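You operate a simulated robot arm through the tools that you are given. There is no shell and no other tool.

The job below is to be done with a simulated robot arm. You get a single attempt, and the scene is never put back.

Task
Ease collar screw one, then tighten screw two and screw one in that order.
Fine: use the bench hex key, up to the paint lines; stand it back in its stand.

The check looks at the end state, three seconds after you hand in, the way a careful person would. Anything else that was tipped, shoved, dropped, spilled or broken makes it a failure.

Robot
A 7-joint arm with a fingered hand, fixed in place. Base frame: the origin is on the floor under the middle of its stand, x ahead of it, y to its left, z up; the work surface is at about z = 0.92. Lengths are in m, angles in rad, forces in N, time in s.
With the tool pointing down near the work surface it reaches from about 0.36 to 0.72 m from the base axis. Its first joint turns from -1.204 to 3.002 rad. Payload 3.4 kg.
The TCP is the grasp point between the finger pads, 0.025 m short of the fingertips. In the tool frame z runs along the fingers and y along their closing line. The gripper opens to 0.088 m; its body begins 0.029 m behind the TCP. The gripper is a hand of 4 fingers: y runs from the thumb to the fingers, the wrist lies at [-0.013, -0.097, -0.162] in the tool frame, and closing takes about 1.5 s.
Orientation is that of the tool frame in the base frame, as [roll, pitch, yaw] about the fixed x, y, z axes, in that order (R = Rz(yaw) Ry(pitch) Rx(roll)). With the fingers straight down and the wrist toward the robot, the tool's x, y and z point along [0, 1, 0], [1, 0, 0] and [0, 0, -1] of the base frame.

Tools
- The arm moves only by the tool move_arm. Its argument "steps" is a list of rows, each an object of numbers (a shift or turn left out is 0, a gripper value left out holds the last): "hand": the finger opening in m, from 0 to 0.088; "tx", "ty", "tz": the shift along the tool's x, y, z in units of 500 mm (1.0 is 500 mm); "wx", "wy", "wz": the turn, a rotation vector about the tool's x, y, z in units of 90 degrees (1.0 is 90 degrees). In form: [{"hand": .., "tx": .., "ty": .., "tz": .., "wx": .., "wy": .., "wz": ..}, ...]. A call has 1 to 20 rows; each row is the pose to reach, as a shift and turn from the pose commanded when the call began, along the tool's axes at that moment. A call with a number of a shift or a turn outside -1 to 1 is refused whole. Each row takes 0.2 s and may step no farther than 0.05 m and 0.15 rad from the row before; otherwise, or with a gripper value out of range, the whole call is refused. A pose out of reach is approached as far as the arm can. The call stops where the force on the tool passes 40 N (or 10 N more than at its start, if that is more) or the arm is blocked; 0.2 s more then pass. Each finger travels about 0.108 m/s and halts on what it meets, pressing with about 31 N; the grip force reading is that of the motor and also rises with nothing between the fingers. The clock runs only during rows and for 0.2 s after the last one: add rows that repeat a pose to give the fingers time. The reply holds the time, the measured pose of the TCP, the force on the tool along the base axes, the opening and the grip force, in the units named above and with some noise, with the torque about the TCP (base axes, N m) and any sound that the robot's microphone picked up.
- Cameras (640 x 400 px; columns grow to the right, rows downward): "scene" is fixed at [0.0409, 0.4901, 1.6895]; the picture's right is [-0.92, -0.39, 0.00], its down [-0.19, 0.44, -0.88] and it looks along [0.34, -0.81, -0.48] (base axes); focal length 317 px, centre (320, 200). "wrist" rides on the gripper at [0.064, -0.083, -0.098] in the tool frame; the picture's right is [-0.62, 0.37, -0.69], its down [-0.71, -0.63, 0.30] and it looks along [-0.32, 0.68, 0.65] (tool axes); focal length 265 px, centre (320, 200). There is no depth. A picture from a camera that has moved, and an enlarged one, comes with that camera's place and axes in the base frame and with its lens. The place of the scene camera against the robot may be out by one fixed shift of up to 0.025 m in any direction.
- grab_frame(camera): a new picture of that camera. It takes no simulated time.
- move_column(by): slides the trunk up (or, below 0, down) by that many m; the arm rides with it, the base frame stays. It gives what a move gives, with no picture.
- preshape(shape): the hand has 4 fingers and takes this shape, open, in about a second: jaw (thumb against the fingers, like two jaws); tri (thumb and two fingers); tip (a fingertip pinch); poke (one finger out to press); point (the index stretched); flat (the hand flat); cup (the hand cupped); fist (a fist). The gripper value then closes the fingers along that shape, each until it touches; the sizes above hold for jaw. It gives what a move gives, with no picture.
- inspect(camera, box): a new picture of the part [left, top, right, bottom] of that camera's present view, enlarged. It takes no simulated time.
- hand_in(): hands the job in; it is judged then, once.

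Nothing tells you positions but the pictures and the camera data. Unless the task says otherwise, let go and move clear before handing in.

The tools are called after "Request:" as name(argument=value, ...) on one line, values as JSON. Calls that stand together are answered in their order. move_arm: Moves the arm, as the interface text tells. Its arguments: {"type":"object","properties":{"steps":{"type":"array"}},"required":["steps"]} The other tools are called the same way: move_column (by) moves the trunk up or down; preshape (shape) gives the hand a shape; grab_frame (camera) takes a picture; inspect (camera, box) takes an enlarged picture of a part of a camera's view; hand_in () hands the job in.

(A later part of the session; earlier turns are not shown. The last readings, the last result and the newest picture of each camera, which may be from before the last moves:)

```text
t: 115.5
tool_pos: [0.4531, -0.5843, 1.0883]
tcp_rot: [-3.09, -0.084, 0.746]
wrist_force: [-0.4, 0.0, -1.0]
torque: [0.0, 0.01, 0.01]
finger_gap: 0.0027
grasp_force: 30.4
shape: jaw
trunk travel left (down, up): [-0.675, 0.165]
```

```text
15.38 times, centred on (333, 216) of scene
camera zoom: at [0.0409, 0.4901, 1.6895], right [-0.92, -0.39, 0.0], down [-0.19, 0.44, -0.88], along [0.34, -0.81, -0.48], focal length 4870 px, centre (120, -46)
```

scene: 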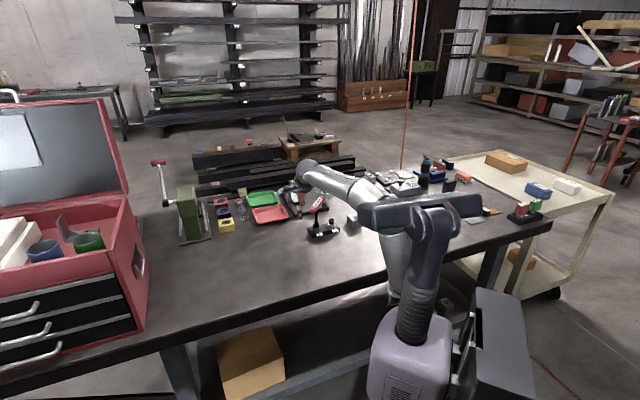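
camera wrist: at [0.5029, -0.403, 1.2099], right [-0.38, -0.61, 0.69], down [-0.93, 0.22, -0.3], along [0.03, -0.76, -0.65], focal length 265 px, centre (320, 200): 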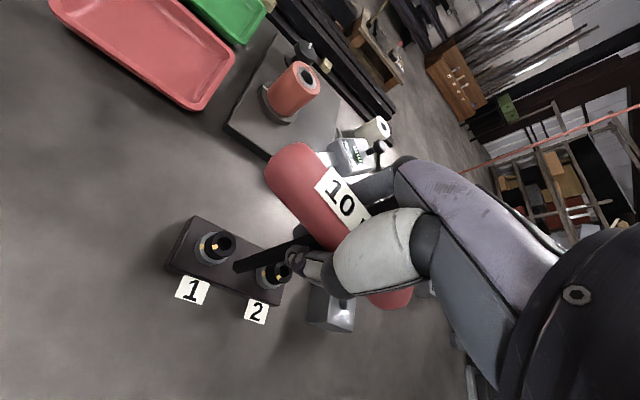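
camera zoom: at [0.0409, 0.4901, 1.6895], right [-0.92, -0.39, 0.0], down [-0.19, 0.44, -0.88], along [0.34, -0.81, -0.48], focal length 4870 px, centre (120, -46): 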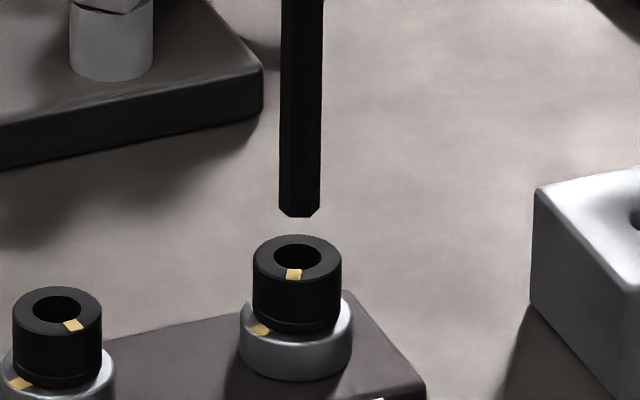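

Screw 2's measurements agree: tip 12.9 mm above and off by (+1.4, -4.6) mm. I'll correct and lower 8 mm.

Request:
move_arm(steps=[{"tx": 0.0042, "ty": -0.0086, "tz": 0.0008}, {"tx": 0.0042, "ty": -0.0086, "tz": 0.0008}, {"tx": 0.0028, "ty": -0.0078, "tz": 0.0168}, {"tx": 0.0028, "ty": -0.0078, "tz": 0.0168}, {"tx": 0.0028, "ty": -0.0078, "tz": 0.0168}, {"tx": 0.0028, "ty": -0.0078, "tz": 0.0168}])

Request:
inspect(camera="wrist", box=[220, 245, 270, 280])

Request:
inspect(camera="scene", box=[320, 203, 346, 229])

```text
t: 116.9
tool_pos: [0.4511, -0.5804, 1.0793]
tcp_rot: [-3.089, -0.082, 0.747]
wrist_force: [0.2, 0.2, -1.2]
torque: [-0.01, 0.0, -0.02]
finger_gap: 0.0029
grasp_force: 30.8
shape: jaw
trunk travel left (down, up): [-0.675, 0.165]
```

```text
11.43 times, centred on (245, 262) of wrist
camera zoom: at [0.4379, -0.4859, 1.1873], right [-0.22, -0.75, 0.62], down [-0.94, 0.01, -0.33], along [0.25, -0.66, -0.71], focal length 3033 px, centre (1177, -514)
```

zoom: 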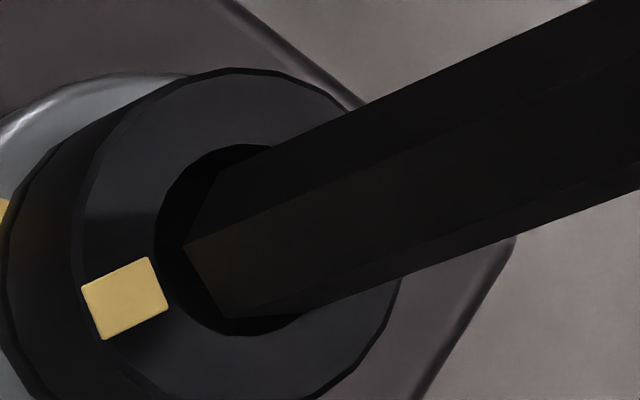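

```text
15.38 times, centred on (333, 216) of scene
camera zoom: at [0.0409, 0.4901, 1.6895], right [-0.92, -0.39, 0.0], down [-0.19, 0.44, -0.88], along [0.34, -0.81, -0.48], focal length 4870 px, centre (120, -46)
```

zoom: 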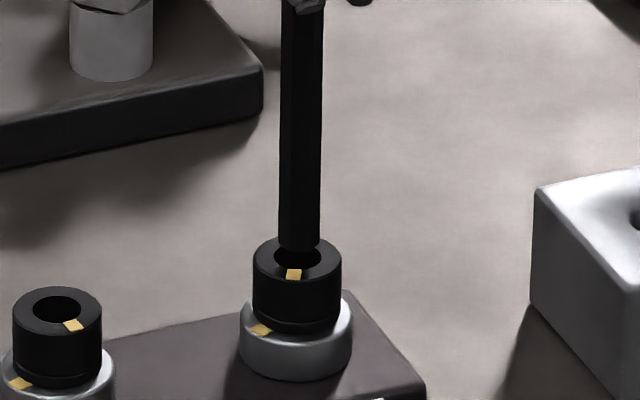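

Request:
move_arm(steps=[{"tx": 0.001, "ty": 0.0018}, {"tx": 0.0006, "ty": 0.002, "tz": 0.005}, {"tx": 0.0002, "ty": 0.0023, "tz": 0.01}, {"tx": -0.0002, "ty": 0.0025, "tz": 0.014}, {"tx": -0.0002, "ty": 0.0025, "tz": 0.014}])

Request:
inspect(camera="wrist", box=[220, 245, 270, 280])

Request:
inspect(camera="scene", box=[320, 203, 346, 229])

```text
t: 118.1
tool_pos: [0.4503, -0.5784, 1.074]
tcp_rot: [-3.095, -0.083, 0.746]
wrist_force: [0.9, -0.1, 3.9]
torque: [-0.05, -0.03, -0.02]
finger_gap: 0.003
grasp_force: 31.0
shape: jaw
trunk travel left (down, up): [-0.675, 0.165]
```

```text
11.43 times, centred on (245, 262) of wrist
camera zoom: at [0.4382, -0.4843, 1.1813], right [-0.22, -0.75, 0.62], down [-0.94, 0.0, -0.33], along [0.25, -0.66, -0.71], focal length 3033 px, centre (1177, -514)
```

zoom: 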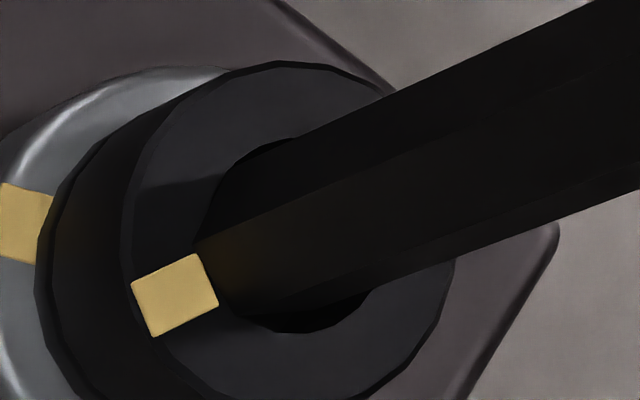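

```text
15.38 times, centred on (333, 216) of scene
camera zoom: at [0.0409, 0.4901, 1.6895], right [-0.92, -0.39, 0.0], down [-0.19, 0.44, -0.88], along [0.34, -0.81, -0.48], focal length 4870 px, centre (120, -46)
```

zoom: 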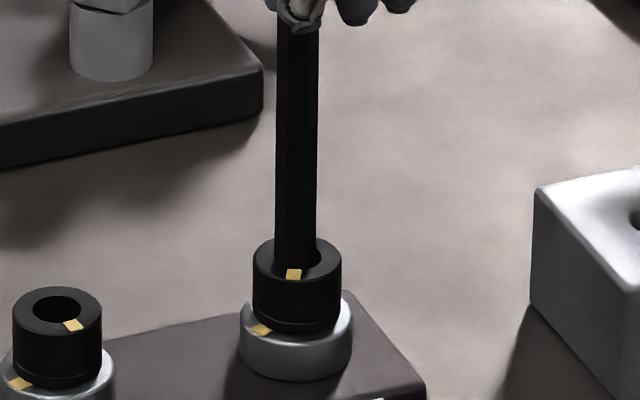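

The tip has touched the rim lightly, about 1.4 mm toward +y. I'll lift 3 mm, correct and try again.

Request:
move_arm(steps=[{"tx": 0.0005, "ty": -0.0003, "tz": -0.006}, {"tx": -0.0011, "ty": 0.0015, "tz": -0.006}, {"tx": -0.0011, "ty": 0.0015, "tz": -0.006}, {"tx": -0.0011, "ty": 0.0015, "tz": -0.006}, {"tx": -0.0011, "ty": 0.0015, "tz": -0.006}])

Request:
inspect(camera="wrist", box=[220, 245, 270, 280])

Request:
inspect(camera="scene", box=[320, 203, 346, 229])

```text
t: 119.3
tool_pos: [0.4524, -0.5801, 1.0755]
tcp_rot: [-3.09, -0.085, 0.747]
wrist_force: [-0.2, -0.6, -2.1]
torque: [-0.01, 0.02, -0.01]
finger_gap: 0.0029
grasp_force: 31.2
shape: jaw
trunk travel left (down, up): [-0.675, 0.165]
```

```text
11.43 times, centred on (245, 262) of wrist
camera zoom: at [0.4393, -0.4863, 1.1829], right [-0.22, -0.75, 0.62], down [-0.94, 0.01, -0.33], along [0.25, -0.66, -0.71], focal length 3033 px, centre (1177, -514)
```

zoom: 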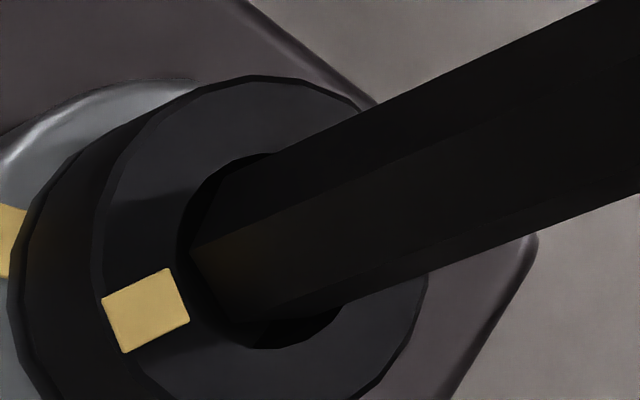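

```text
15.38 times, centred on (333, 216) of scene
camera zoom: at [0.0409, 0.4901, 1.6895], right [-0.92, -0.39, 0.0], down [-0.19, 0.44, -0.88], along [0.34, -0.81, -0.48], focal length 4870 px, centre (120, -46)
```

zoom: 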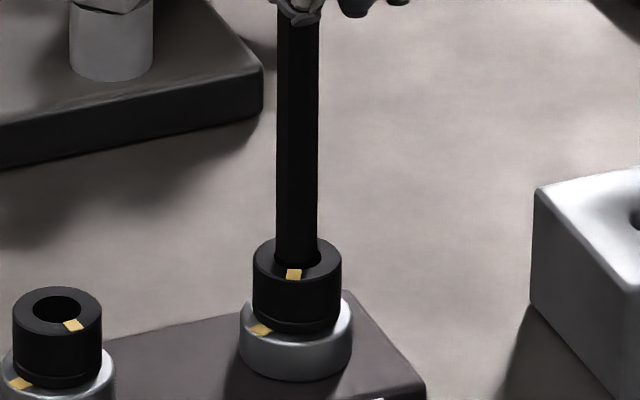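

Request:
move_arm(steps=[{"tx": -0.0005, "ty": 0.0002, "tz": 0.004}, {"tx": -0.0009, "ty": 0.0004, "tz": 0.008}, {"tx": -0.0009, "ty": 0.0004, "tz": 0.008}, {"tx": -0.0009, "ty": 0.0004, "tz": 0.008}])

Request:
inspect(camera="wrist", box=[220, 245, 270, 280])

```text
t: 120.3
tool_pos: [0.4521, -0.579, 1.0722]
tcp_rot: [-3.091, -0.085, 0.748]
wrist_force: [1.0, -0.7, -0.1]
torque: [-0.05, -0.06, 0.0]
finger_gap: 0.0027
grasp_force: 30.9
shape: jaw
trunk travel left (down, up): [-0.675, 0.165]
```

```text
11.43 times, centred on (245, 262) of wrist
camera zoom: at [0.4382, -0.4863, 1.1792], right [-0.22, -0.75, 0.62], down [-0.94, 0.01, -0.33], along [0.25, -0.66, -0.71], focal length 3033 px, centre (1177, -514)
```

zoom: 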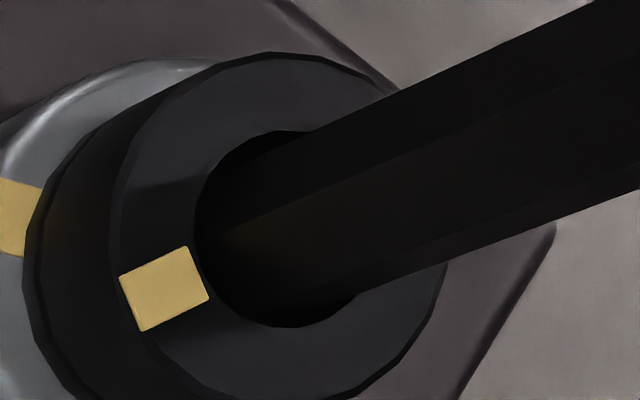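

The tip is inside with no force. Going deeper.

Request:
move_arm(steps=[{"tx": -0.0003, "ty": 0.0002, "tz": 0.004}, {"tx": -0.0007, "ty": 0.0004, "tz": 0.008}, {"tx": -0.0007, "ty": 0.0004, "tz": 0.008}])

```text
t: 121.1
tool_pos: [0.4514, -0.5818, 1.0676]
tcp_rot: [-3.092, -0.084, 0.746]
wrist_force: [0.4, -0.7, -0.5]
torque: [-0.05, -0.01, -0.01]
finger_gap: 0.0028
grasp_force: 30.9
shape: jaw
trunk travel left (down, up): [-0.675, 0.165]
```

The hex matched at this yaw. Seating fully.

Request:
move_arm(steps=[{"tx": -0.0003, "ty": 0.0002, "tz": 0.004}, {"tx": -0.0007, "ty": 0.0004, "tz": 0.008}, {"tx": -0.001, "ty": 0.0006, "tz": 0.012}, {"tx": -0.001, "ty": 0.0006, "tz": 0.012}])

Request:
inspect(camera="scene", box=[320, 203, 346, 229])

Request:
inspect(camera="wrist", box=[210, 225, 290, 285])

```text
t: 122.1
tool_pos: [0.452, -0.5799, 1.0611]
tcp_rot: [-3.09, -0.085, 0.747]
wrist_force: [-0.3, -0.6, 0.2]
torque: [-0.03, 0.0, 0.01]
finger_gap: 0.0028
grasp_force: 30.6
shape: jaw
trunk travel left (down, up): [-0.675, 0.165]
```

```text
15.38 times, centred on (333, 216) of scene
camera zoom: at [0.0409, 0.4901, 1.6895], right [-0.92, -0.39, 0.0], down [-0.19, 0.44, -0.88], along [0.34, -0.81, -0.48], focal length 4870 px, centre (120, -46)
```

zoom: 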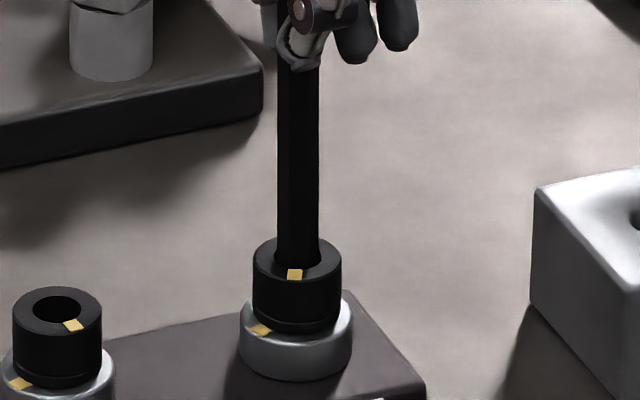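

```text
6.67 times, centred on (250, 255) of wrist
camera zoom: at [0.4391, -0.4862, 1.1688], right [-0.22, -0.75, 0.62], down [-0.94, 0.01, -0.33], along [0.25, -0.66, -0.71], focal length 1769 px, centre (787, -167)
```

zoom: 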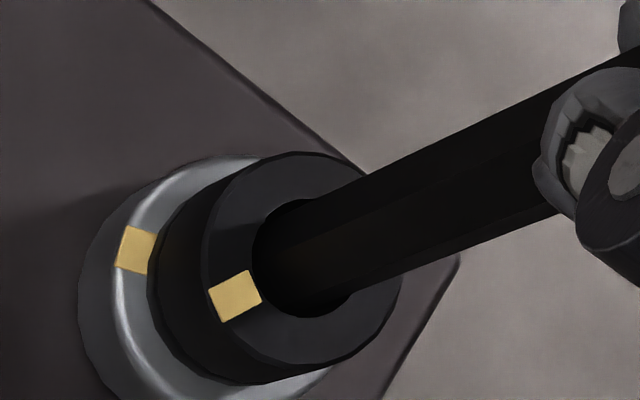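

Seated in screw 2. I'll tighten clockwise 15° first and check the response.

Request:
move_arm(steps=[{"wx": -0.0047, "wy": 0.0029, "wz": 0.0553, "tx": 0.0002, "ty": -0.0008}, {"wx": -0.0093, "wy": 0.0057, "wz": 0.1106, "tx": 0.0005, "ty": -0.0015}, {"wx": -0.014, "wy": 0.0086, "wz": 0.1659, "tx": 0.0008, "ty": -0.0022}, {"wx": -0.014, "wy": 0.0086, "wz": 0.1659, "tx": 0.0008, "ty": -0.0022}])

Request:
inspect(camera="scene", box=[320, 203, 346, 229])

```text
t: 123.1
tool_pos: [0.4511, -0.5788, 1.0614]
tcp_rot: [-3.092, -0.086, 0.482]
wrist_force: [0.4, 0.8, -1.5]
torque: [0.04, 0.02, 0.03]
finger_gap: 0.0029
grasp_force: 31.2
shape: jaw
trunk travel left (down, up): [-0.675, 0.165]
```

```text
15.38 times, centred on (333, 216) of scene
camera zoom: at [0.0409, 0.4901, 1.6895], right [-0.92, -0.39, 0.0], down [-0.19, 0.44, -0.88], along [0.34, -0.81, -0.48], focal length 4870 px, centre (120, -46)
```

zoom: 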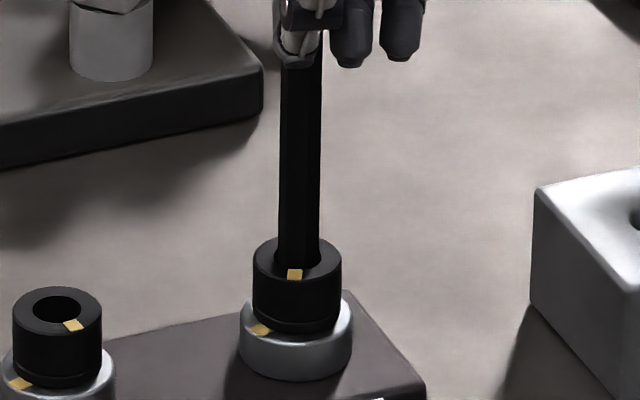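

No torque yet. The hex has roughly 15–20° of free play and I entered at its far end. I'll continue clockwise in small steps, watching reach and torque.

Request:
move_arm(steps=[{"wx": -0.0047, "wy": 0.0029, "wz": 0.0553, "tx": 0.0005, "ty": -0.0007}, {"wx": -0.0093, "wy": 0.0057, "wz": 0.1106, "tx": 0.0011, "ty": -0.0013}, {"wx": -0.0093, "wy": 0.0057, "wz": 0.1106, "tx": 0.0011, "ty": -0.0013}])

Request:
inspect(camera="scene", box=[320, 203, 346, 229])

```text
t: 123.9
tool_pos: [0.4499, -0.5787, 1.0623]
tcp_rot: [-3.091, -0.084, 0.308]
wrist_force: [-0.2, 0.4, -1.7]
torque: [0.07, -0.01, 0.03]
finger_gap: 0.0027
grasp_force: 30.8
shape: jaw
trunk travel left (down, up): [-0.675, 0.165]
```

```text
15.38 times, centred on (333, 216) of scene
camera zoom: at [0.0409, 0.4901, 1.6895], right [-0.92, -0.39, 0.0], down [-0.19, 0.44, -0.88], along [0.34, -0.81, -0.48], focal length 4870 px, centre (120, -46)
```

zoom: 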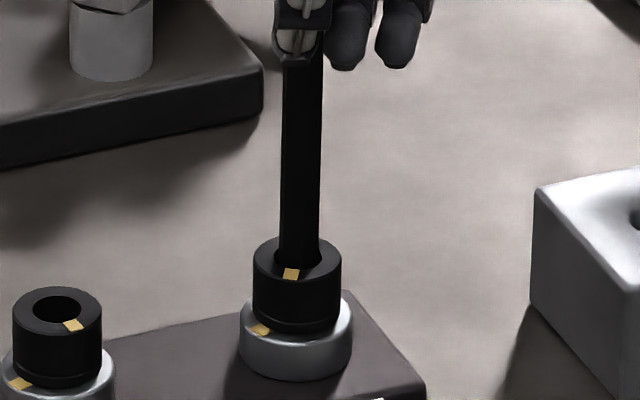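

Screw 2's mark has started to follow (about 6°) with low torque. Continuing clockwise in 10° steps.

Request:
move_arm(steps=[{"wx": -0.0047, "wy": 0.0029, "wz": 0.0553, "tx": 0.0006, "ty": -0.0006}, {"wx": -0.0093, "wy": 0.0057, "wz": 0.1106, "tx": 0.0013, "ty": -0.0011}, {"wx": -0.0093, "wy": 0.0057, "wz": 0.1106, "tx": 0.0013, "ty": -0.0011}])

Request:
move_arm(steps=[{"wx": -0.0047, "wy": 0.0029, "wz": 0.0553, "tx": 0.0006, "ty": -0.0005}, {"wx": -0.0093, "wy": 0.0057, "wz": 0.1106, "tx": 0.0013, "ty": -0.001}, {"wx": -0.0093, "wy": 0.0057, "wz": 0.1106, "tx": 0.0013, "ty": -0.001}])

Request:
inspect(camera="scene", box=[320, 203, 346, 229])

```text
t: 124.7
tool_pos: [0.4509, -0.5785, 1.062]
tcp_rot: [-3.09, -0.084, 0.136]
wrist_force: [1.2, 3.0, -2.5]
torque: [0.17, -0.03, 0.13]
finger_gap: 0.0026
grasp_force: 30.8
shape: jaw
trunk travel left (down, up): [-0.675, 0.165]
```

```text
t: 125.5
tool_pos: [0.4531, -0.5754, 1.0624]
tcp_rot: [-3.092, -0.085, -0.041]
wrist_force: [0.0, 3.9, -2.6]
torque: [0.2, -0.02, 0.21]
finger_gap: 0.0027
grasp_force: 31.0
shape: jaw
trunk travel left (down, up): [-0.675, 0.165]
```

```text
15.38 times, centred on (333, 216) of scene
camera zoom: at [0.0409, 0.4901, 1.6895], right [-0.92, -0.39, 0.0], down [-0.19, 0.44, -0.88], along [0.34, -0.81, -0.48], focal length 4870 px, centre (120, -46)
```

zoom: 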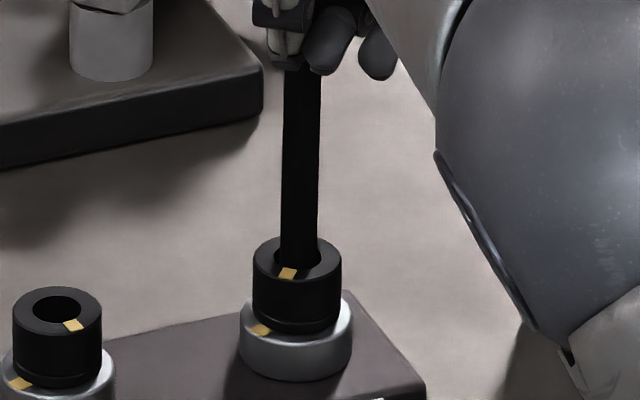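

Screw 2's mark is moving (about 18° now) with 0.2 Nm torque, and the bar is slipping slightly in the grip. I'll do another 10° with a reach check.

Request:
move_arm(steps=[{"wx": -0.0047, "wy": 0.0029, "wz": 0.0553, "tx": 0.0006, "ty": -0.0005}, {"wx": -0.0093, "wy": 0.0057, "wz": 0.1106, "tx": 0.0013, "ty": -0.001}, {"wx": -0.0093, "wy": 0.0057, "wz": 0.1106, "tx": 0.0013, "ty": -0.001}])

Request:
grab_frame(camera="scene")

Request:
inspect(camera="scene", box=[320, 203, 346, 229])

```text
t: 126.3
tool_pos: [0.4549, -0.5758, 1.0622]
tcp_rot: [-3.091, -0.085, -0.213]
wrist_force: [2.3, 3.5, -1.3]
torque: [0.21, -0.06, 0.23]
finger_gap: 0.0028
grasp_force: 30.9
shape: jaw
trunk travel left (down, up): [-0.675, 0.165]
```

```text
taken
```

scene: 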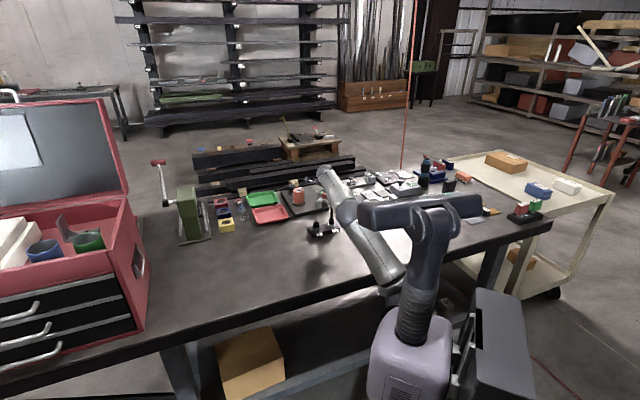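

```text
15.38 times, centred on (333, 216) of scene
camera zoom: at [0.0409, 0.4901, 1.6895], right [-0.92, -0.39, 0.0], down [-0.19, 0.44, -0.88], along [0.34, -0.81, -0.48], focal length 4870 px, centre (120, -46)
```

zoom: 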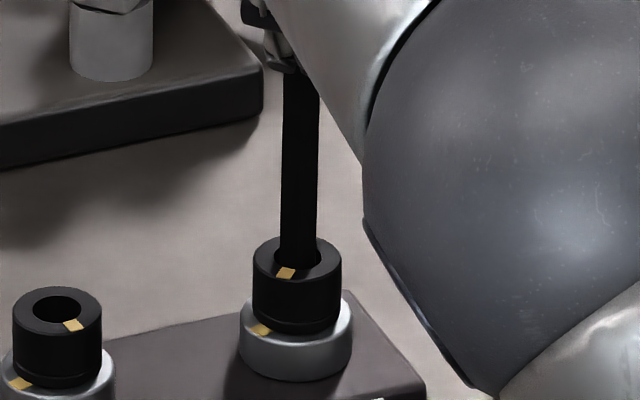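

The arm is getting stretched at this yaw, so I'll stop here (mark at about 21°). I'll back off through the free play, which won't turn the screw, then lift and re-index 60° to finish from a comfortable angle.

Request:
move_arm(steps=[{"wx": 0.0047, "wy": -0.0029, "wz": -0.0553, "tx": -0.0004, "ty": 0.0002}, {"wx": 0.0093, "wy": -0.0057, "wz": -0.1106, "tx": -0.0009, "ty": 0.0005}, {"wx": 0.014, "wy": -0.0086, "wz": -0.1659, "tx": -0.0014, "ty": 0.0008}, {"wx": 0.0187, "wy": -0.0114, "wz": -0.2211, "tx": -0.0018, "ty": 0.001}, {"wx": 0.0187, "wy": -0.0114, "wz": -0.2211, "tx": -0.0018, "ty": 0.001}])

Request:
inspect(camera="scene", box=[320, 203, 346, 229])

Request:
inspect(camera="wrist", box=[190, 130, 390, 300])

```text
t: 127.5
tool_pos: [0.4504, -0.5755, 1.062]
tcp_rot: [-3.091, -0.084, 0.138]
wrist_force: [0.6, 0.7, -0.3]
torque: [0.05, -0.03, 0.0]
finger_gap: 0.0024
grasp_force: 31.2
shape: jaw
trunk travel left (down, up): [-0.675, 0.165]
```

```text
15.38 times, centred on (333, 216) of scene
camera zoom: at [0.0409, 0.4901, 1.6895], right [-0.92, -0.39, 0.0], down [-0.19, 0.44, -0.88], along [0.34, -0.81, -0.48], focal length 4870 px, centre (120, -46)
```

zoom: 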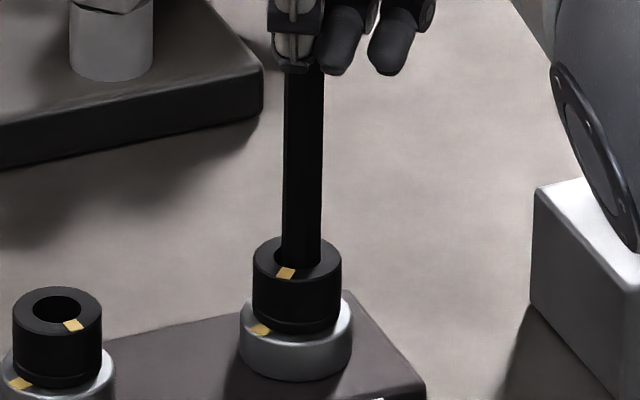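

```text
2.35 times, centred on (290, 215) of wrist
camera zoom: at [0.4956, -0.4926, 1.1697], right [-0.61, -0.49, 0.62], down [-0.77, 0.54, -0.33], along [-0.17, -0.68, -0.71], focal length 624 px, centre (391, 165)
```

zoom: 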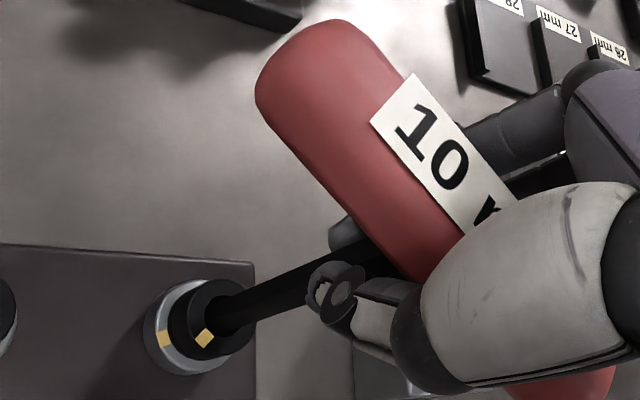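

Screw 2 held at about 21.6° and the torque is zero, so the slip was mostly elastic. I'll lift straight out.

Request:
move_arm(steps=[{"tx": 0.0013, "ty": -0.0008, "tz": -0.016}, {"tx": 0.0027, "ty": -0.0016, "tz": -0.032}, {"tx": 0.004, "ty": -0.0025, "tz": -0.048}, {"tx": 0.0054, "ty": -0.0033, "tz": -0.064}, {"tx": 0.0067, "ty": -0.0041, "tz": -0.0796}, {"tx": 0.0067, "ty": -0.0041, "tz": -0.0796}])

Request:
inspect(camera="scene", box=[320, 203, 346, 229])

```text
t: 128.9
tool_pos: [0.4528, -0.5751, 1.1023]
tcp_rot: [-3.092, -0.085, 0.136]
wrist_force: [0.4, 0.1, -1.5]
torque: [-0.01, 0.04, 0.0]
finger_gap: 0.0025
grasp_force: 31.2
shape: jaw
trunk travel left (down, up): [-0.675, 0.165]
```

```text
15.38 times, centred on (333, 216) of scene
camera zoom: at [0.0409, 0.4901, 1.6895], right [-0.92, -0.39, 0.0], down [-0.19, 0.44, -0.88], along [0.34, -0.81, -0.48], focal length 4870 px, centre (120, -46)
```

zoom: 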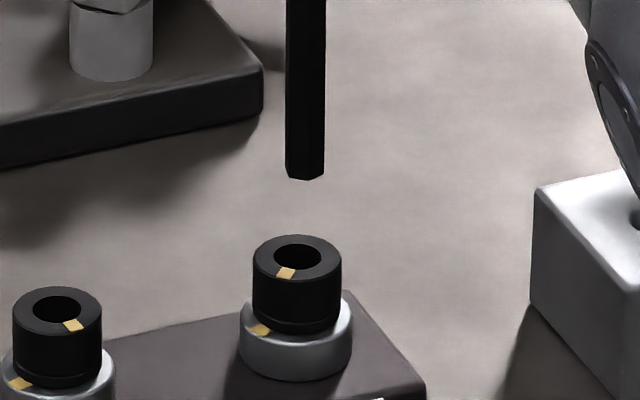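

Request:
move_arm(steps=[{"wx": 0.0067, "wy": -0.0041, "wz": -0.0798}, {"wx": 0.0135, "wy": -0.0082, "wz": -0.1597}, {"wx": 0.0202, "wy": -0.0124, "wz": -0.2395}, {"wx": 0.027, "wy": -0.0165, "wz": -0.3194}, {"wx": 0.0337, "wy": -0.0206, "wz": -0.3992}, {"wx": 0.0404, "wy": -0.0247, "wz": -0.479}, {"wx": 0.0472, "wy": -0.0288, "wz": -0.5589}, {"wx": 0.0539, "wy": -0.033, "wz": -0.6387}, {"wx": 0.0607, "wy": -0.0371, "wz": -0.7186}, {"wx": 0.0607, "wy": -0.0371, "wz": -0.7186}, {"wx": 0.0607, "wy": -0.0371, "wz": -0.7186}])

Request:
inspect(camera="wrist", box=[190, 215, 310, 305])

Request:
inspect(camera="scene", box=[320, 203, 346, 229])

```text
t: 131.3
tool_pos: [0.4519, -0.5768, 1.1019]
tcp_rot: [-3.091, -0.084, 1.269]
wrist_force: [-0.3, -0.4, -2.1]
torque: [-0.06, 0.03, 0.0]
finger_gap: 0.0029
grasp_force: 30.7
shape: jaw
trunk travel left (down, up): [-0.675, 0.165]
```

```text
4.44 times, centred on (250, 260) of wrist
camera zoom: at [0.3932, -0.5019, 1.2097], right [0.19, -0.76, 0.62], down [-0.82, -0.47, -0.33], along [0.54, -0.45, -0.71], focal length 1180 px, centre (631, -67)
```

zoom: 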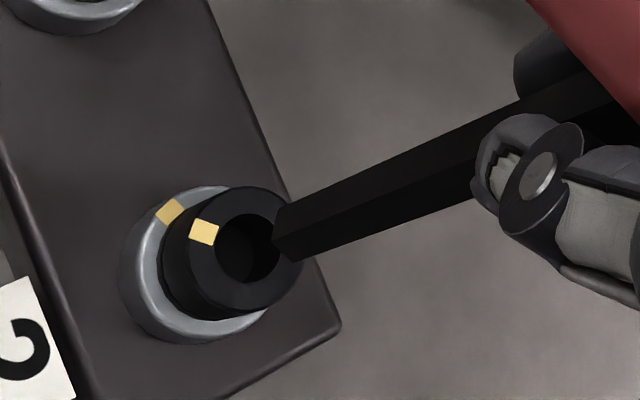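

```text
15.38 times, centred on (333, 216) of scene
camera zoom: at [0.0409, 0.4901, 1.6895], right [-0.92, -0.39, 0.0], down [-0.19, 0.44, -0.88], along [0.34, -0.81, -0.48], focal length 4870 px, centre (120, -46)
```

zoom: 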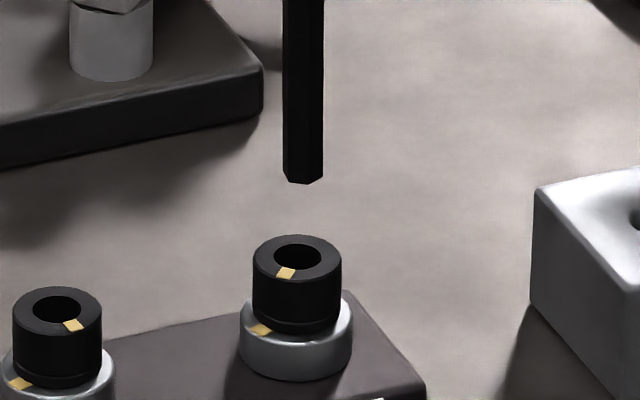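

Request:
move_arm(steps=[{"tx": 0.0, "ty": 0.0012, "tz": 0.009}, {"tx": -0.0007, "ty": 0.0017, "tz": 0.018}, {"tx": -0.0014, "ty": 0.0022, "tz": 0.0278}, {"tx": -0.0014, "ty": 0.0022, "tz": 0.0278}, {"tx": -0.0014, "ty": 0.0022, "tz": 0.0278}])

Request:
inspect(camera="wrist", box=[210, 230, 290, 285])

Request:
inspect(camera="scene", box=[320, 203, 346, 229])

```text
t: 132.5
tool_pos: [0.4533, -0.576, 1.0879]
tcp_rot: [-3.09, -0.083, 1.269]
wrist_force: [-0.5, 0.4, -1.3]
torque: [-0.01, -0.01, 0.03]
finger_gap: 0.0028
grasp_force: 31.2
shape: jaw
trunk travel left (down, up): [-0.675, 0.165]
```

```text
7.27 times, centred on (250, 258) of wrist
camera zoom: at [0.3938, -0.5016, 1.1953], right [0.19, -0.76, 0.62], down [-0.82, -0.47, -0.33], along [0.54, -0.45, -0.71], focal length 1930 px, centre (829, -218)
```

zoom: 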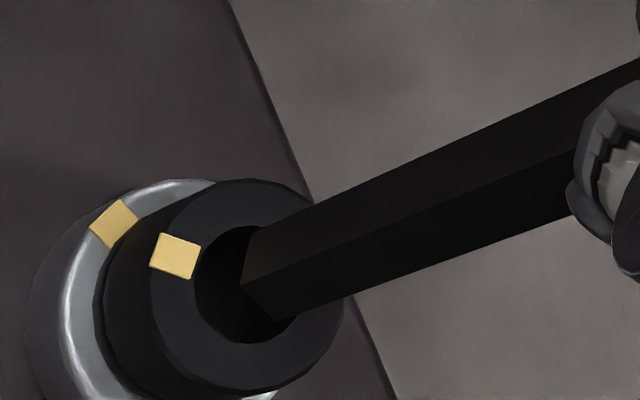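

```text
15.38 times, centred on (333, 216) of scene
camera zoom: at [0.0409, 0.4901, 1.6895], right [-0.92, -0.39, 0.0], down [-0.19, 0.44, -0.88], along [0.34, -0.81, -0.48], focal length 4870 px, centre (120, -46)
```

zoom: 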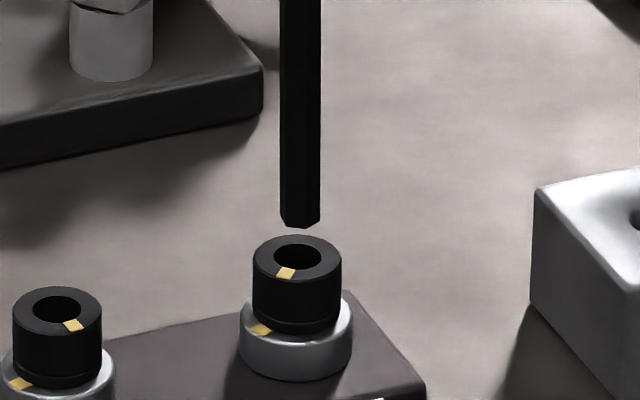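

Request:
move_arm(steps=[{"tx": 0.0, "ty": 0.0006, "tz": 0.008}, {"tx": -0.0007, "ty": 0.001, "tz": 0.016}, {"tx": -0.0007, "ty": 0.001, "tz": 0.016}, {"tx": -0.0007, "ty": 0.001, "tz": 0.016}, {"tx": -0.0007, "ty": 0.001, "tz": 0.016}])

Request:
inspect(camera="wrist", box=[220, 240, 270, 280])

Request:
inspect(camera="scene", box=[320, 203, 346, 229])

```text
t: 133.7
tool_pos: [0.4523, -0.5764, 1.0806]
tcp_rot: [-3.091, -0.085, 1.271]
wrist_force: [-0.5, -0.1, -0.7]
torque: [0.0, 0.01, 0.01]
finger_gap: 0.0025
grasp_force: 30.8
shape: jaw
trunk travel left (down, up): [-0.675, 0.165]
```

```text
10.00 times, centred on (245, 260) of wrist
camera zoom: at [0.3942, -0.5009, 1.1878], right [0.19, -0.76, 0.62], down [-0.82, -0.47, -0.33], along [0.54, -0.45, -0.71], focal length 2654 px, centre (1070, -400)
```

zoom: 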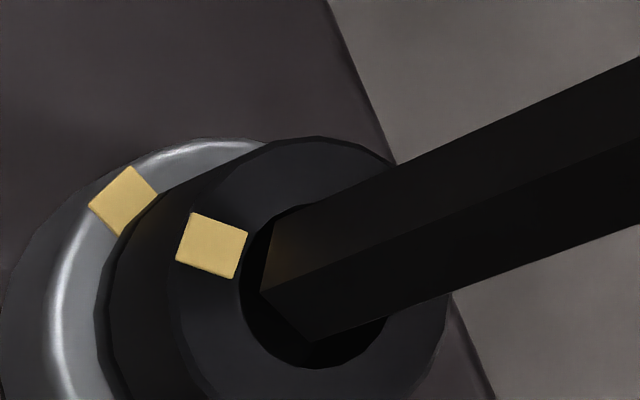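

```text
15.38 times, centred on (333, 216) of scene
camera zoom: at [0.0409, 0.4901, 1.6895], right [-0.92, -0.39, 0.0], down [-0.19, 0.44, -0.88], along [0.34, -0.81, -0.48], focal length 4870 px, centre (120, -46)
```

zoom: 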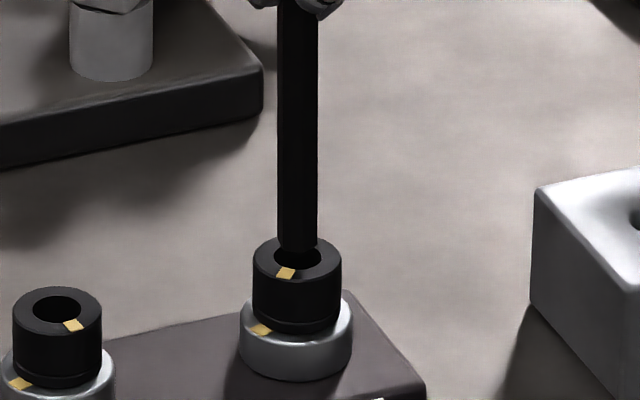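

Request:
move_arm(steps=[{"tx": -0.0019, "ty": 0.0006}, {"tx": -0.0022, "ty": 0.0008, "tz": 0.004}, {"tx": -0.0026, "ty": 0.001, "tz": 0.009}, {"tx": -0.003, "ty": 0.0013, "tz": 0.014}, {"tx": -0.003, "ty": 0.0013, "tz": 0.014}])

Request:
inspect(camera="wrist", box=[220, 240, 270, 280])

```text
t: 134.9
tool_pos: [0.4523, -0.5768, 1.0719]
tcp_rot: [-3.09, -0.084, 1.269]
wrist_force: [0.8, -0.7, 0.6]
torque: [-0.07, -0.03, -0.03]
finger_gap: 0.0023
grasp_force: 30.9
shape: jaw
trunk travel left (down, up): [-0.675, 0.165]
```

```text
10.00 times, centred on (245, 260) of wrist
camera zoom: at [0.394, -0.5021, 1.1803], right [0.18, -0.76, 0.62], down [-0.82, -0.47, -0.33], along [0.54, -0.45, -0.71], focal length 2654 px, centre (1070, -400)
```

zoom: 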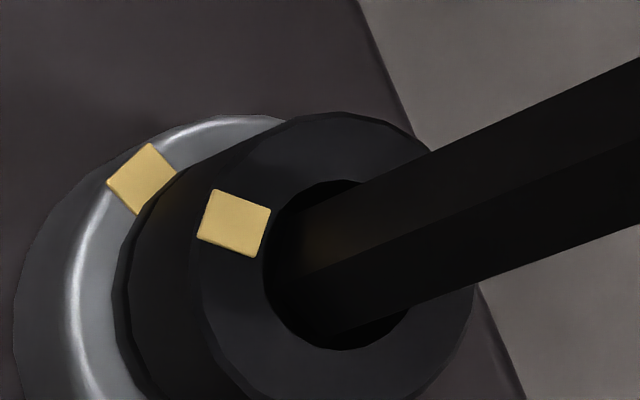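

Request:
move_arm(steps=[{"tx": -0.0003, "ty": 0.0002, "tz": 0.004}, {"tx": -0.0007, "ty": 0.0004, "tz": 0.008}, {"tx": -0.0007, "ty": 0.0004, "tz": 0.008}])

```text
t: 135.7
tool_pos: [0.453, -0.576, 1.0721]
tcp_rot: [-3.095, -0.082, 1.271]
wrist_force: [-0.1, -0.5, 11.1]
torque: [-0.04, -0.05, 0.01]
finger_gap: 0.0027
grasp_force: 31.2
shape: jaw
trunk travel left (down, up): [-0.675, 0.165]
```

Blocked at hex depth, so I'm near the edge of the fit range. I'll lighten the press and turn a few degrees counterclockwise to find the drop-in.

Request:
move_arm(steps=[{"tx": 0.0003, "ty": -0.0002, "tz": -0.004}, {"tx": 0.0003, "ty": -0.0002, "tz": -0.004, "wx": 0.0019, "wy": -0.0011, "wz": -0.0221}, {"tx": 0.0002, "ty": 0.0, "tz": -0.004, "wx": 0.0037, "wy": -0.0023, "wz": -0.0442}, {"tx": 0.0001, "ty": 0.0002, "tz": -0.004, "wx": 0.0056, "wy": -0.0034, "wz": -0.0663}, {"tx": 0.0, "ty": 0.0003, "tz": -0.004, "wx": 0.0075, "wy": -0.0046, "wz": -0.0885}, {"tx": 0.0, "ty": 0.0003, "tz": -0.004, "wx": 0.0075, "wy": -0.0046, "wz": -0.0885}])

```text
t: 137.1
tool_pos: [0.4528, -0.5769, 1.0719]
tcp_rot: [-3.091, -0.085, 1.409]
wrist_force: [-0.4, 1.0, 1.1]
torque: [0.1, 0.01, -0.02]
finger_gap: 0.0027
grasp_force: 31.2
shape: jaw
trunk travel left (down, up): [-0.675, 0.165]
```

Request:
move_arm(steps=[{"tx": -0.0003, "ty": 0.0002, "tz": 0.004}, {"tx": -0.0007, "ty": 0.0004, "tz": 0.008}, {"tx": -0.0007, "ty": 0.0004, "tz": 0.008}])

```text
t: 137.9
tool_pos: [0.452, -0.5761, 1.0698]
tcp_rot: [-3.094, -0.078, 1.41]
wrist_force: [-0.1, 1.5, 13.7]
torque: [0.06, -0.03, 0.1]
finger_gap: 0.0027
grasp_force: 31.0
shape: jaw
trunk travel left (down, up): [-0.675, 0.165]
```

Request:
inspect(camera="wrist", box=[220, 235, 280, 280])

Request:
inspect(camera="scene", box=[320, 203, 346, 229])

```text
8.89 times, centred on (250, 258) of wrist
camera zoom: at [0.3828, -0.5084, 1.1768], right [0.29, -0.73, 0.62], down [-0.75, -0.58, -0.33], along [0.6, -0.37, -0.71], focal length 2359 px, centre (942, -311)
```

zoom: 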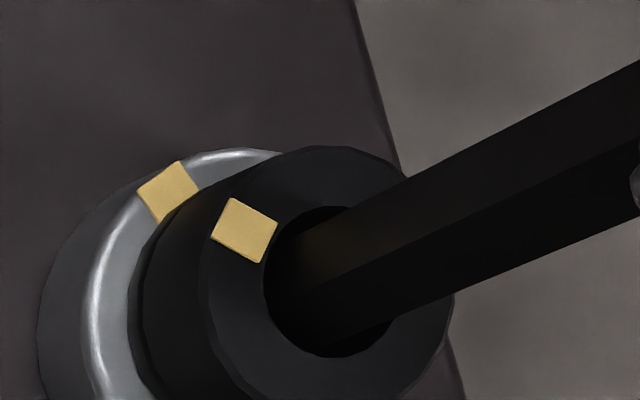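

```text
15.38 times, centred on (333, 216) of scene
camera zoom: at [0.0409, 0.4901, 1.6895], right [-0.92, -0.39, 0.0], down [-0.19, 0.44, -0.88], along [0.34, -0.81, -0.48], focal length 4870 px, centre (120, -46)
```

zoom: 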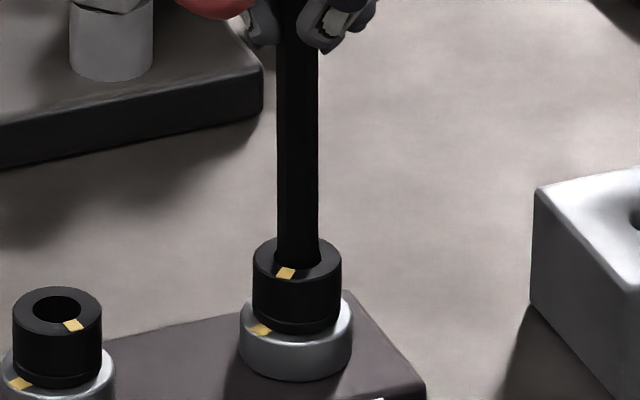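

Request:
grab_frame(camera="wrist")

Request:
inspect(camera="scene", box=[310, 185, 360, 235])

```text
taken
camera wrist: at [0.3828, -0.5084, 1.1768], right [0.29, -0.73, 0.62], down [-0.75, -0.58, -0.33], along [0.6, -0.37, -0.71], focal length 265 px, centre (320, 200)
```

wrist: 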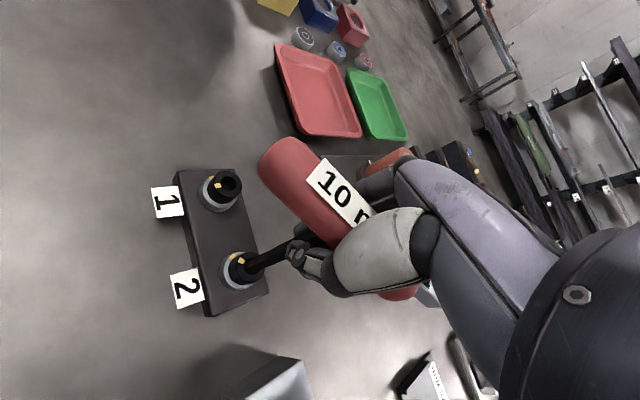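

```text
8.00 times, centred on (335, 210) of scene
camera zoom: at [0.0409, 0.4901, 1.6895], right [-0.92, -0.39, 0.0], down [-0.19, 0.44, -0.88], along [0.34, -0.81, -0.48], focal length 2533 px, centre (200, 120)
```

zoom: 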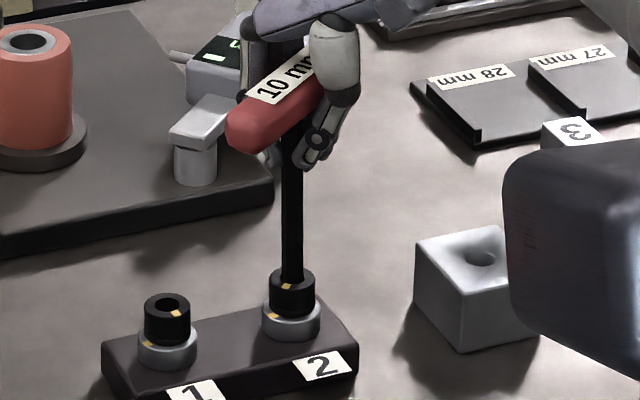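

The bar is square in the hand and the key is centred in the socket. It may just be wedged, so I'll reduce the pressure and wiggle slightly while moving down.

Request:
move_arm(steps=[{"tx": 0.0003, "ty": -0.0002, "tz": -0.004}, {"tx": 0.0003, "ty": -0.0002, "tz": -0.004, "wx": -0.0019, "wy": 0.0011, "wz": 0.0221}, {"tx": 0.0003, "ty": -0.0002, "tz": -0.004, "wx": -0.0037, "wy": 0.0023, "wz": 0.0442}, {"tx": 0.0003, "ty": -0.0002, "tz": -0.004, "wx": -0.0037, "wy": 0.0023, "wz": 0.0442}])

Request:
move_arm(steps=[{"tx": -0.0003, "ty": 0.0002, "tz": 0.004}, {"tx": -0.0005, "ty": 0.0003, "tz": 0.006}, {"tx": -0.0005, "ty": 0.0003, "tz": 0.006}])

```text
t: 138.9
tool_pos: [0.4515, -0.5764, 1.0705]
tcp_rot: [-3.095, -0.081, 1.339]
wrist_force: [-2.6, 3.0, 7.6]
torque: [0.16, 0.1, 0.16]
finger_gap: 0.0028
grasp_force: 30.5
shape: jaw
trunk travel left (down, up): [-0.675, 0.165]
```

```text
t: 139.7
tool_pos: [0.4518, -0.576, 1.0698]
tcp_rot: [-3.095, -0.08, 1.341]
wrist_force: [-0.3, 1.6, 15.2]
torque: [0.11, 0.01, 0.12]
finger_gap: 0.0028
grasp_force: 30.8
shape: jaw
trunk travel left (down, up): [-0.675, 0.165]
```

The resistance suggests I'm on the wrong side of the fit range. From the earlier drop-in on this screw, the match should be near yaw 62° now. I'll back up 4 mm, turn there, and press lightly.

Request:
move_arm(steps=[{"tx": 0.0007, "ty": -0.0004, "tz": -0.008}, {"tx": 0.001, "ty": -0.0006, "tz": -0.012}, {"tx": 0.001, "ty": -0.0006, "tz": -0.012, "wx": -0.0047, "wy": 0.0029, "wz": 0.0553}, {"tx": 0.001, "ty": -0.0006, "tz": -0.012, "wx": -0.0093, "wy": 0.0057, "wz": 0.1106}, {"tx": 0.001, "ty": -0.0006, "tz": -0.012, "wx": -0.0121, "wy": 0.0074, "wz": 0.1437}, {"tx": 0.001, "ty": -0.0006, "tz": -0.012, "wx": -0.0121, "wy": 0.0074, "wz": 0.1437}])

Request:
inspect(camera="wrist", box=[220, 235, 280, 280])

Request:
inspect(camera="scene", box=[320, 203, 346, 229])

```text
t: 141.1
tool_pos: [0.4523, -0.5766, 1.0709]
tcp_rot: [-3.091, -0.084, 1.111]
wrist_force: [-0.9, 2.8, -0.4]
torque: [0.28, -0.02, 0.03]
finger_gap: 0.0028
grasp_force: 30.8
shape: jaw
trunk travel left (down, up): [-0.675, 0.165]
```

```text
8.89 times, centred on (250, 258) of wrist
camera zoom: at [0.4064, -0.4933, 1.1794], right [0.06, -0.78, 0.62], down [-0.88, -0.33, -0.33], along [0.46, -0.53, -0.71], focal length 2359 px, centre (942, -311)
```

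zoom: 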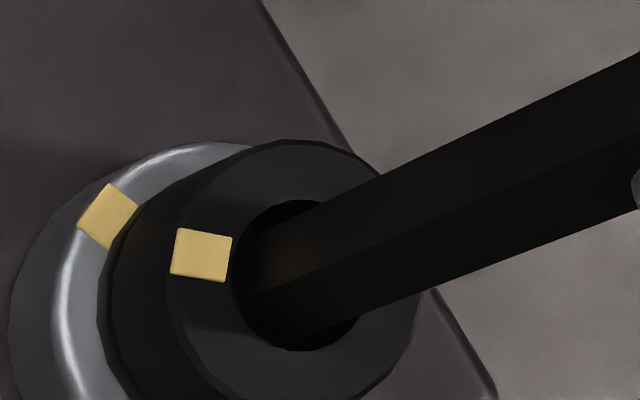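

```text
15.38 times, centred on (333, 216) of scene
camera zoom: at [0.0409, 0.4901, 1.6895], right [-0.92, -0.39, 0.0], down [-0.19, 0.44, -0.88], along [0.34, -0.81, -0.48], focal length 4870 px, centre (120, -46)
```

zoom: 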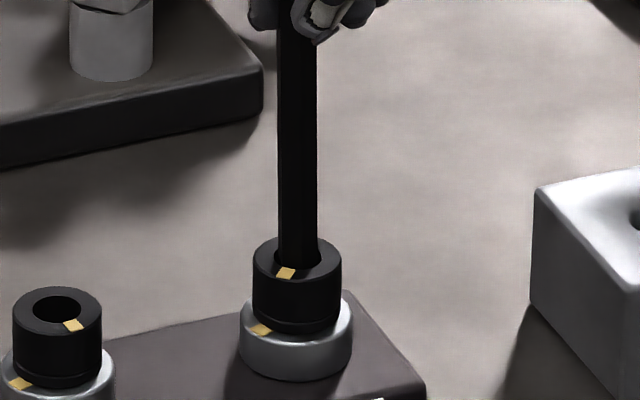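

Request:
move_arm(steps=[{"tx": -0.0003, "ty": 0.0002, "tz": 0.004}, {"tx": -0.0007, "ty": 0.0004, "tz": 0.008}, {"tx": -0.0007, "ty": 0.0004, "tz": 0.008}])

```text
t: 141.9
tool_pos: [0.4519, -0.5747, 1.0717]
tcp_rot: [-3.095, -0.083, 1.113]
wrist_force: [0.0, 1.4, 11.1]
torque: [0.09, -0.06, 0.02]
finger_gap: 0.003
grasp_force: 30.9
shape: jaw
trunk travel left (down, up): [-0.675, 0.165]
```

Blocked here too. Working back through the data, both sockets fit at (yaw + mark angle) ≈ 46–50°, so I need a yaw near 87°, which stretches the arm at this trunk height. I'll lift out and raise the trunk to gain reach.

Request:
move_arm(steps=[{"tx": 0.0013, "ty": -0.0008, "tz": -0.016}, {"tx": 0.0027, "ty": -0.0016, "tz": -0.032}, {"tx": 0.004, "ty": -0.0025, "tz": -0.048}, {"tx": 0.0054, "ty": -0.0033, "tz": -0.064}, {"tx": 0.0067, "ty": -0.0041, "tz": -0.0796}, {"tx": 0.0067, "ty": -0.0041, "tz": -0.0796}])

Request:
move_column(by=0.06)

Request:
grab_frame(camera="scene")

```text
t: 143.3
tool_pos: [0.453, -0.5773, 1.1083]
tcp_rot: [-3.09, -0.084, 1.113]
wrist_force: [0.0, 0.5, -1.0]
torque: [-0.01, 0.04, 0.0]
finger_gap: 0.0028
grasp_force: 30.8
shape: jaw
trunk travel left (down, up): [-0.675, 0.165]
```

```text
t: 144.3
tool_pos: [0.4535, -0.5769, 1.1687]
tcp_rot: [-3.091, -0.083, 1.112]
wrist_force: [0.3, -1.0, -0.5]
torque: [0.02, 0.02, -0.03]
finger_gap: 0.0026
grasp_force: 30.7
shape: jaw
trunk travel left (down, up): [-0.735, 0.105]
```

```text
taken
```

scene: 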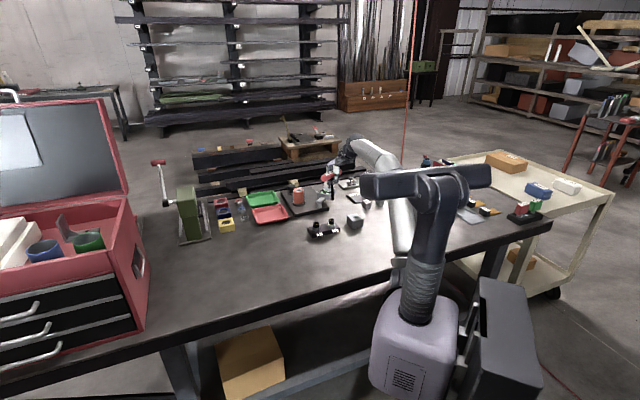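

Request:
move_arm(steps=[{"tx": -0.002, "ty": 0.0012, "tz": 0.024}, {"tx": -0.004, "ty": 0.0025, "tz": 0.048}, {"tx": -0.0061, "ty": 0.0037, "tz": 0.072}, {"tx": -0.0081, "ty": 0.005, "tz": 0.096}, {"tx": -0.0101, "ty": 0.0062, "tz": 0.1194}, {"tx": -0.0101, "ty": 0.0062, "tz": 0.1194}])

Request:
move_arm(steps=[{"wx": 0.0047, "wy": -0.0029, "wz": -0.0553}, {"wx": 0.0093, "wy": -0.0057, "wz": -0.1106}, {"wx": 0.014, "wy": -0.0086, "wz": -0.1659}, {"wx": 0.0187, "wy": -0.0114, "wz": -0.2211}, {"wx": 0.0215, "wy": -0.0131, "wz": -0.2543}, {"wx": 0.0215, "wy": -0.0131, "wz": -0.2543}])

Request:
inspect(camera="wrist", box=[200, 220, 300, 300])

Request:
inspect(camera="scene", box=[320, 203, 346, 229])

```text
t: 145.7
tool_pos: [0.4532, -0.5764, 1.1088]
tcp_rot: [-3.091, -0.084, 1.113]
wrist_force: [0.0, 0.0, -1.3]
torque: [-0.02, 0.03, -0.01]
finger_gap: 0.0028
grasp_force: 31.0
shape: jaw
trunk travel left (down, up): [-0.735, 0.105]
```

```text
t: 147.1
tool_pos: [0.452, -0.5762, 1.1075]
tcp_rot: [-3.09, -0.085, 1.516]
wrist_force: [0.0, 0.1, -1.2]
torque: [0.0, 0.01, -0.01]
finger_gap: 0.0027
grasp_force: 31.0
shape: jaw
trunk travel left (down, up): [-0.735, 0.105]
```

```text
5.00 times, centred on (250, 260) of wrist
camera zoom: at [0.3775, -0.5181, 1.2151], right [0.36, -0.7, 0.62], down [-0.68, -0.65, -0.33], along [0.63, -0.3, -0.71], focal length 1327 px, centre (670, -100)
```

zoom: 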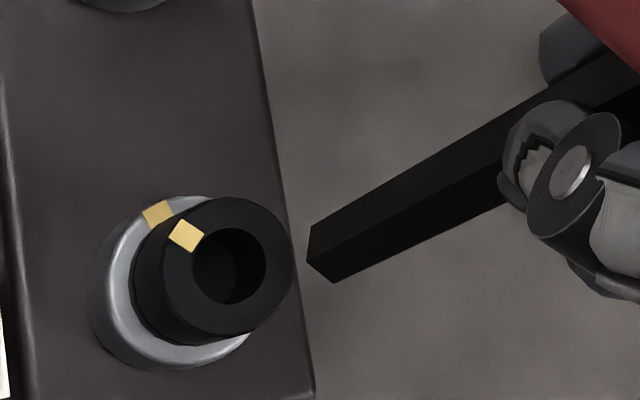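

```text
15.38 times, centred on (333, 216) of scene
camera zoom: at [0.0409, 0.4901, 1.6895], right [-0.92, -0.39, 0.0], down [-0.19, 0.44, -0.88], along [0.34, -0.81, -0.48], focal length 4870 px, centre (120, -46)
```

zoom: 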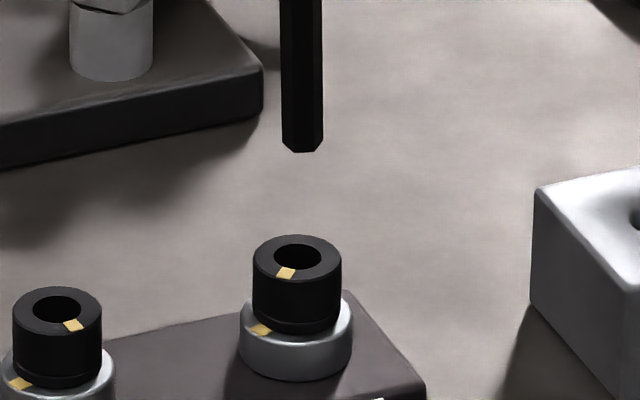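

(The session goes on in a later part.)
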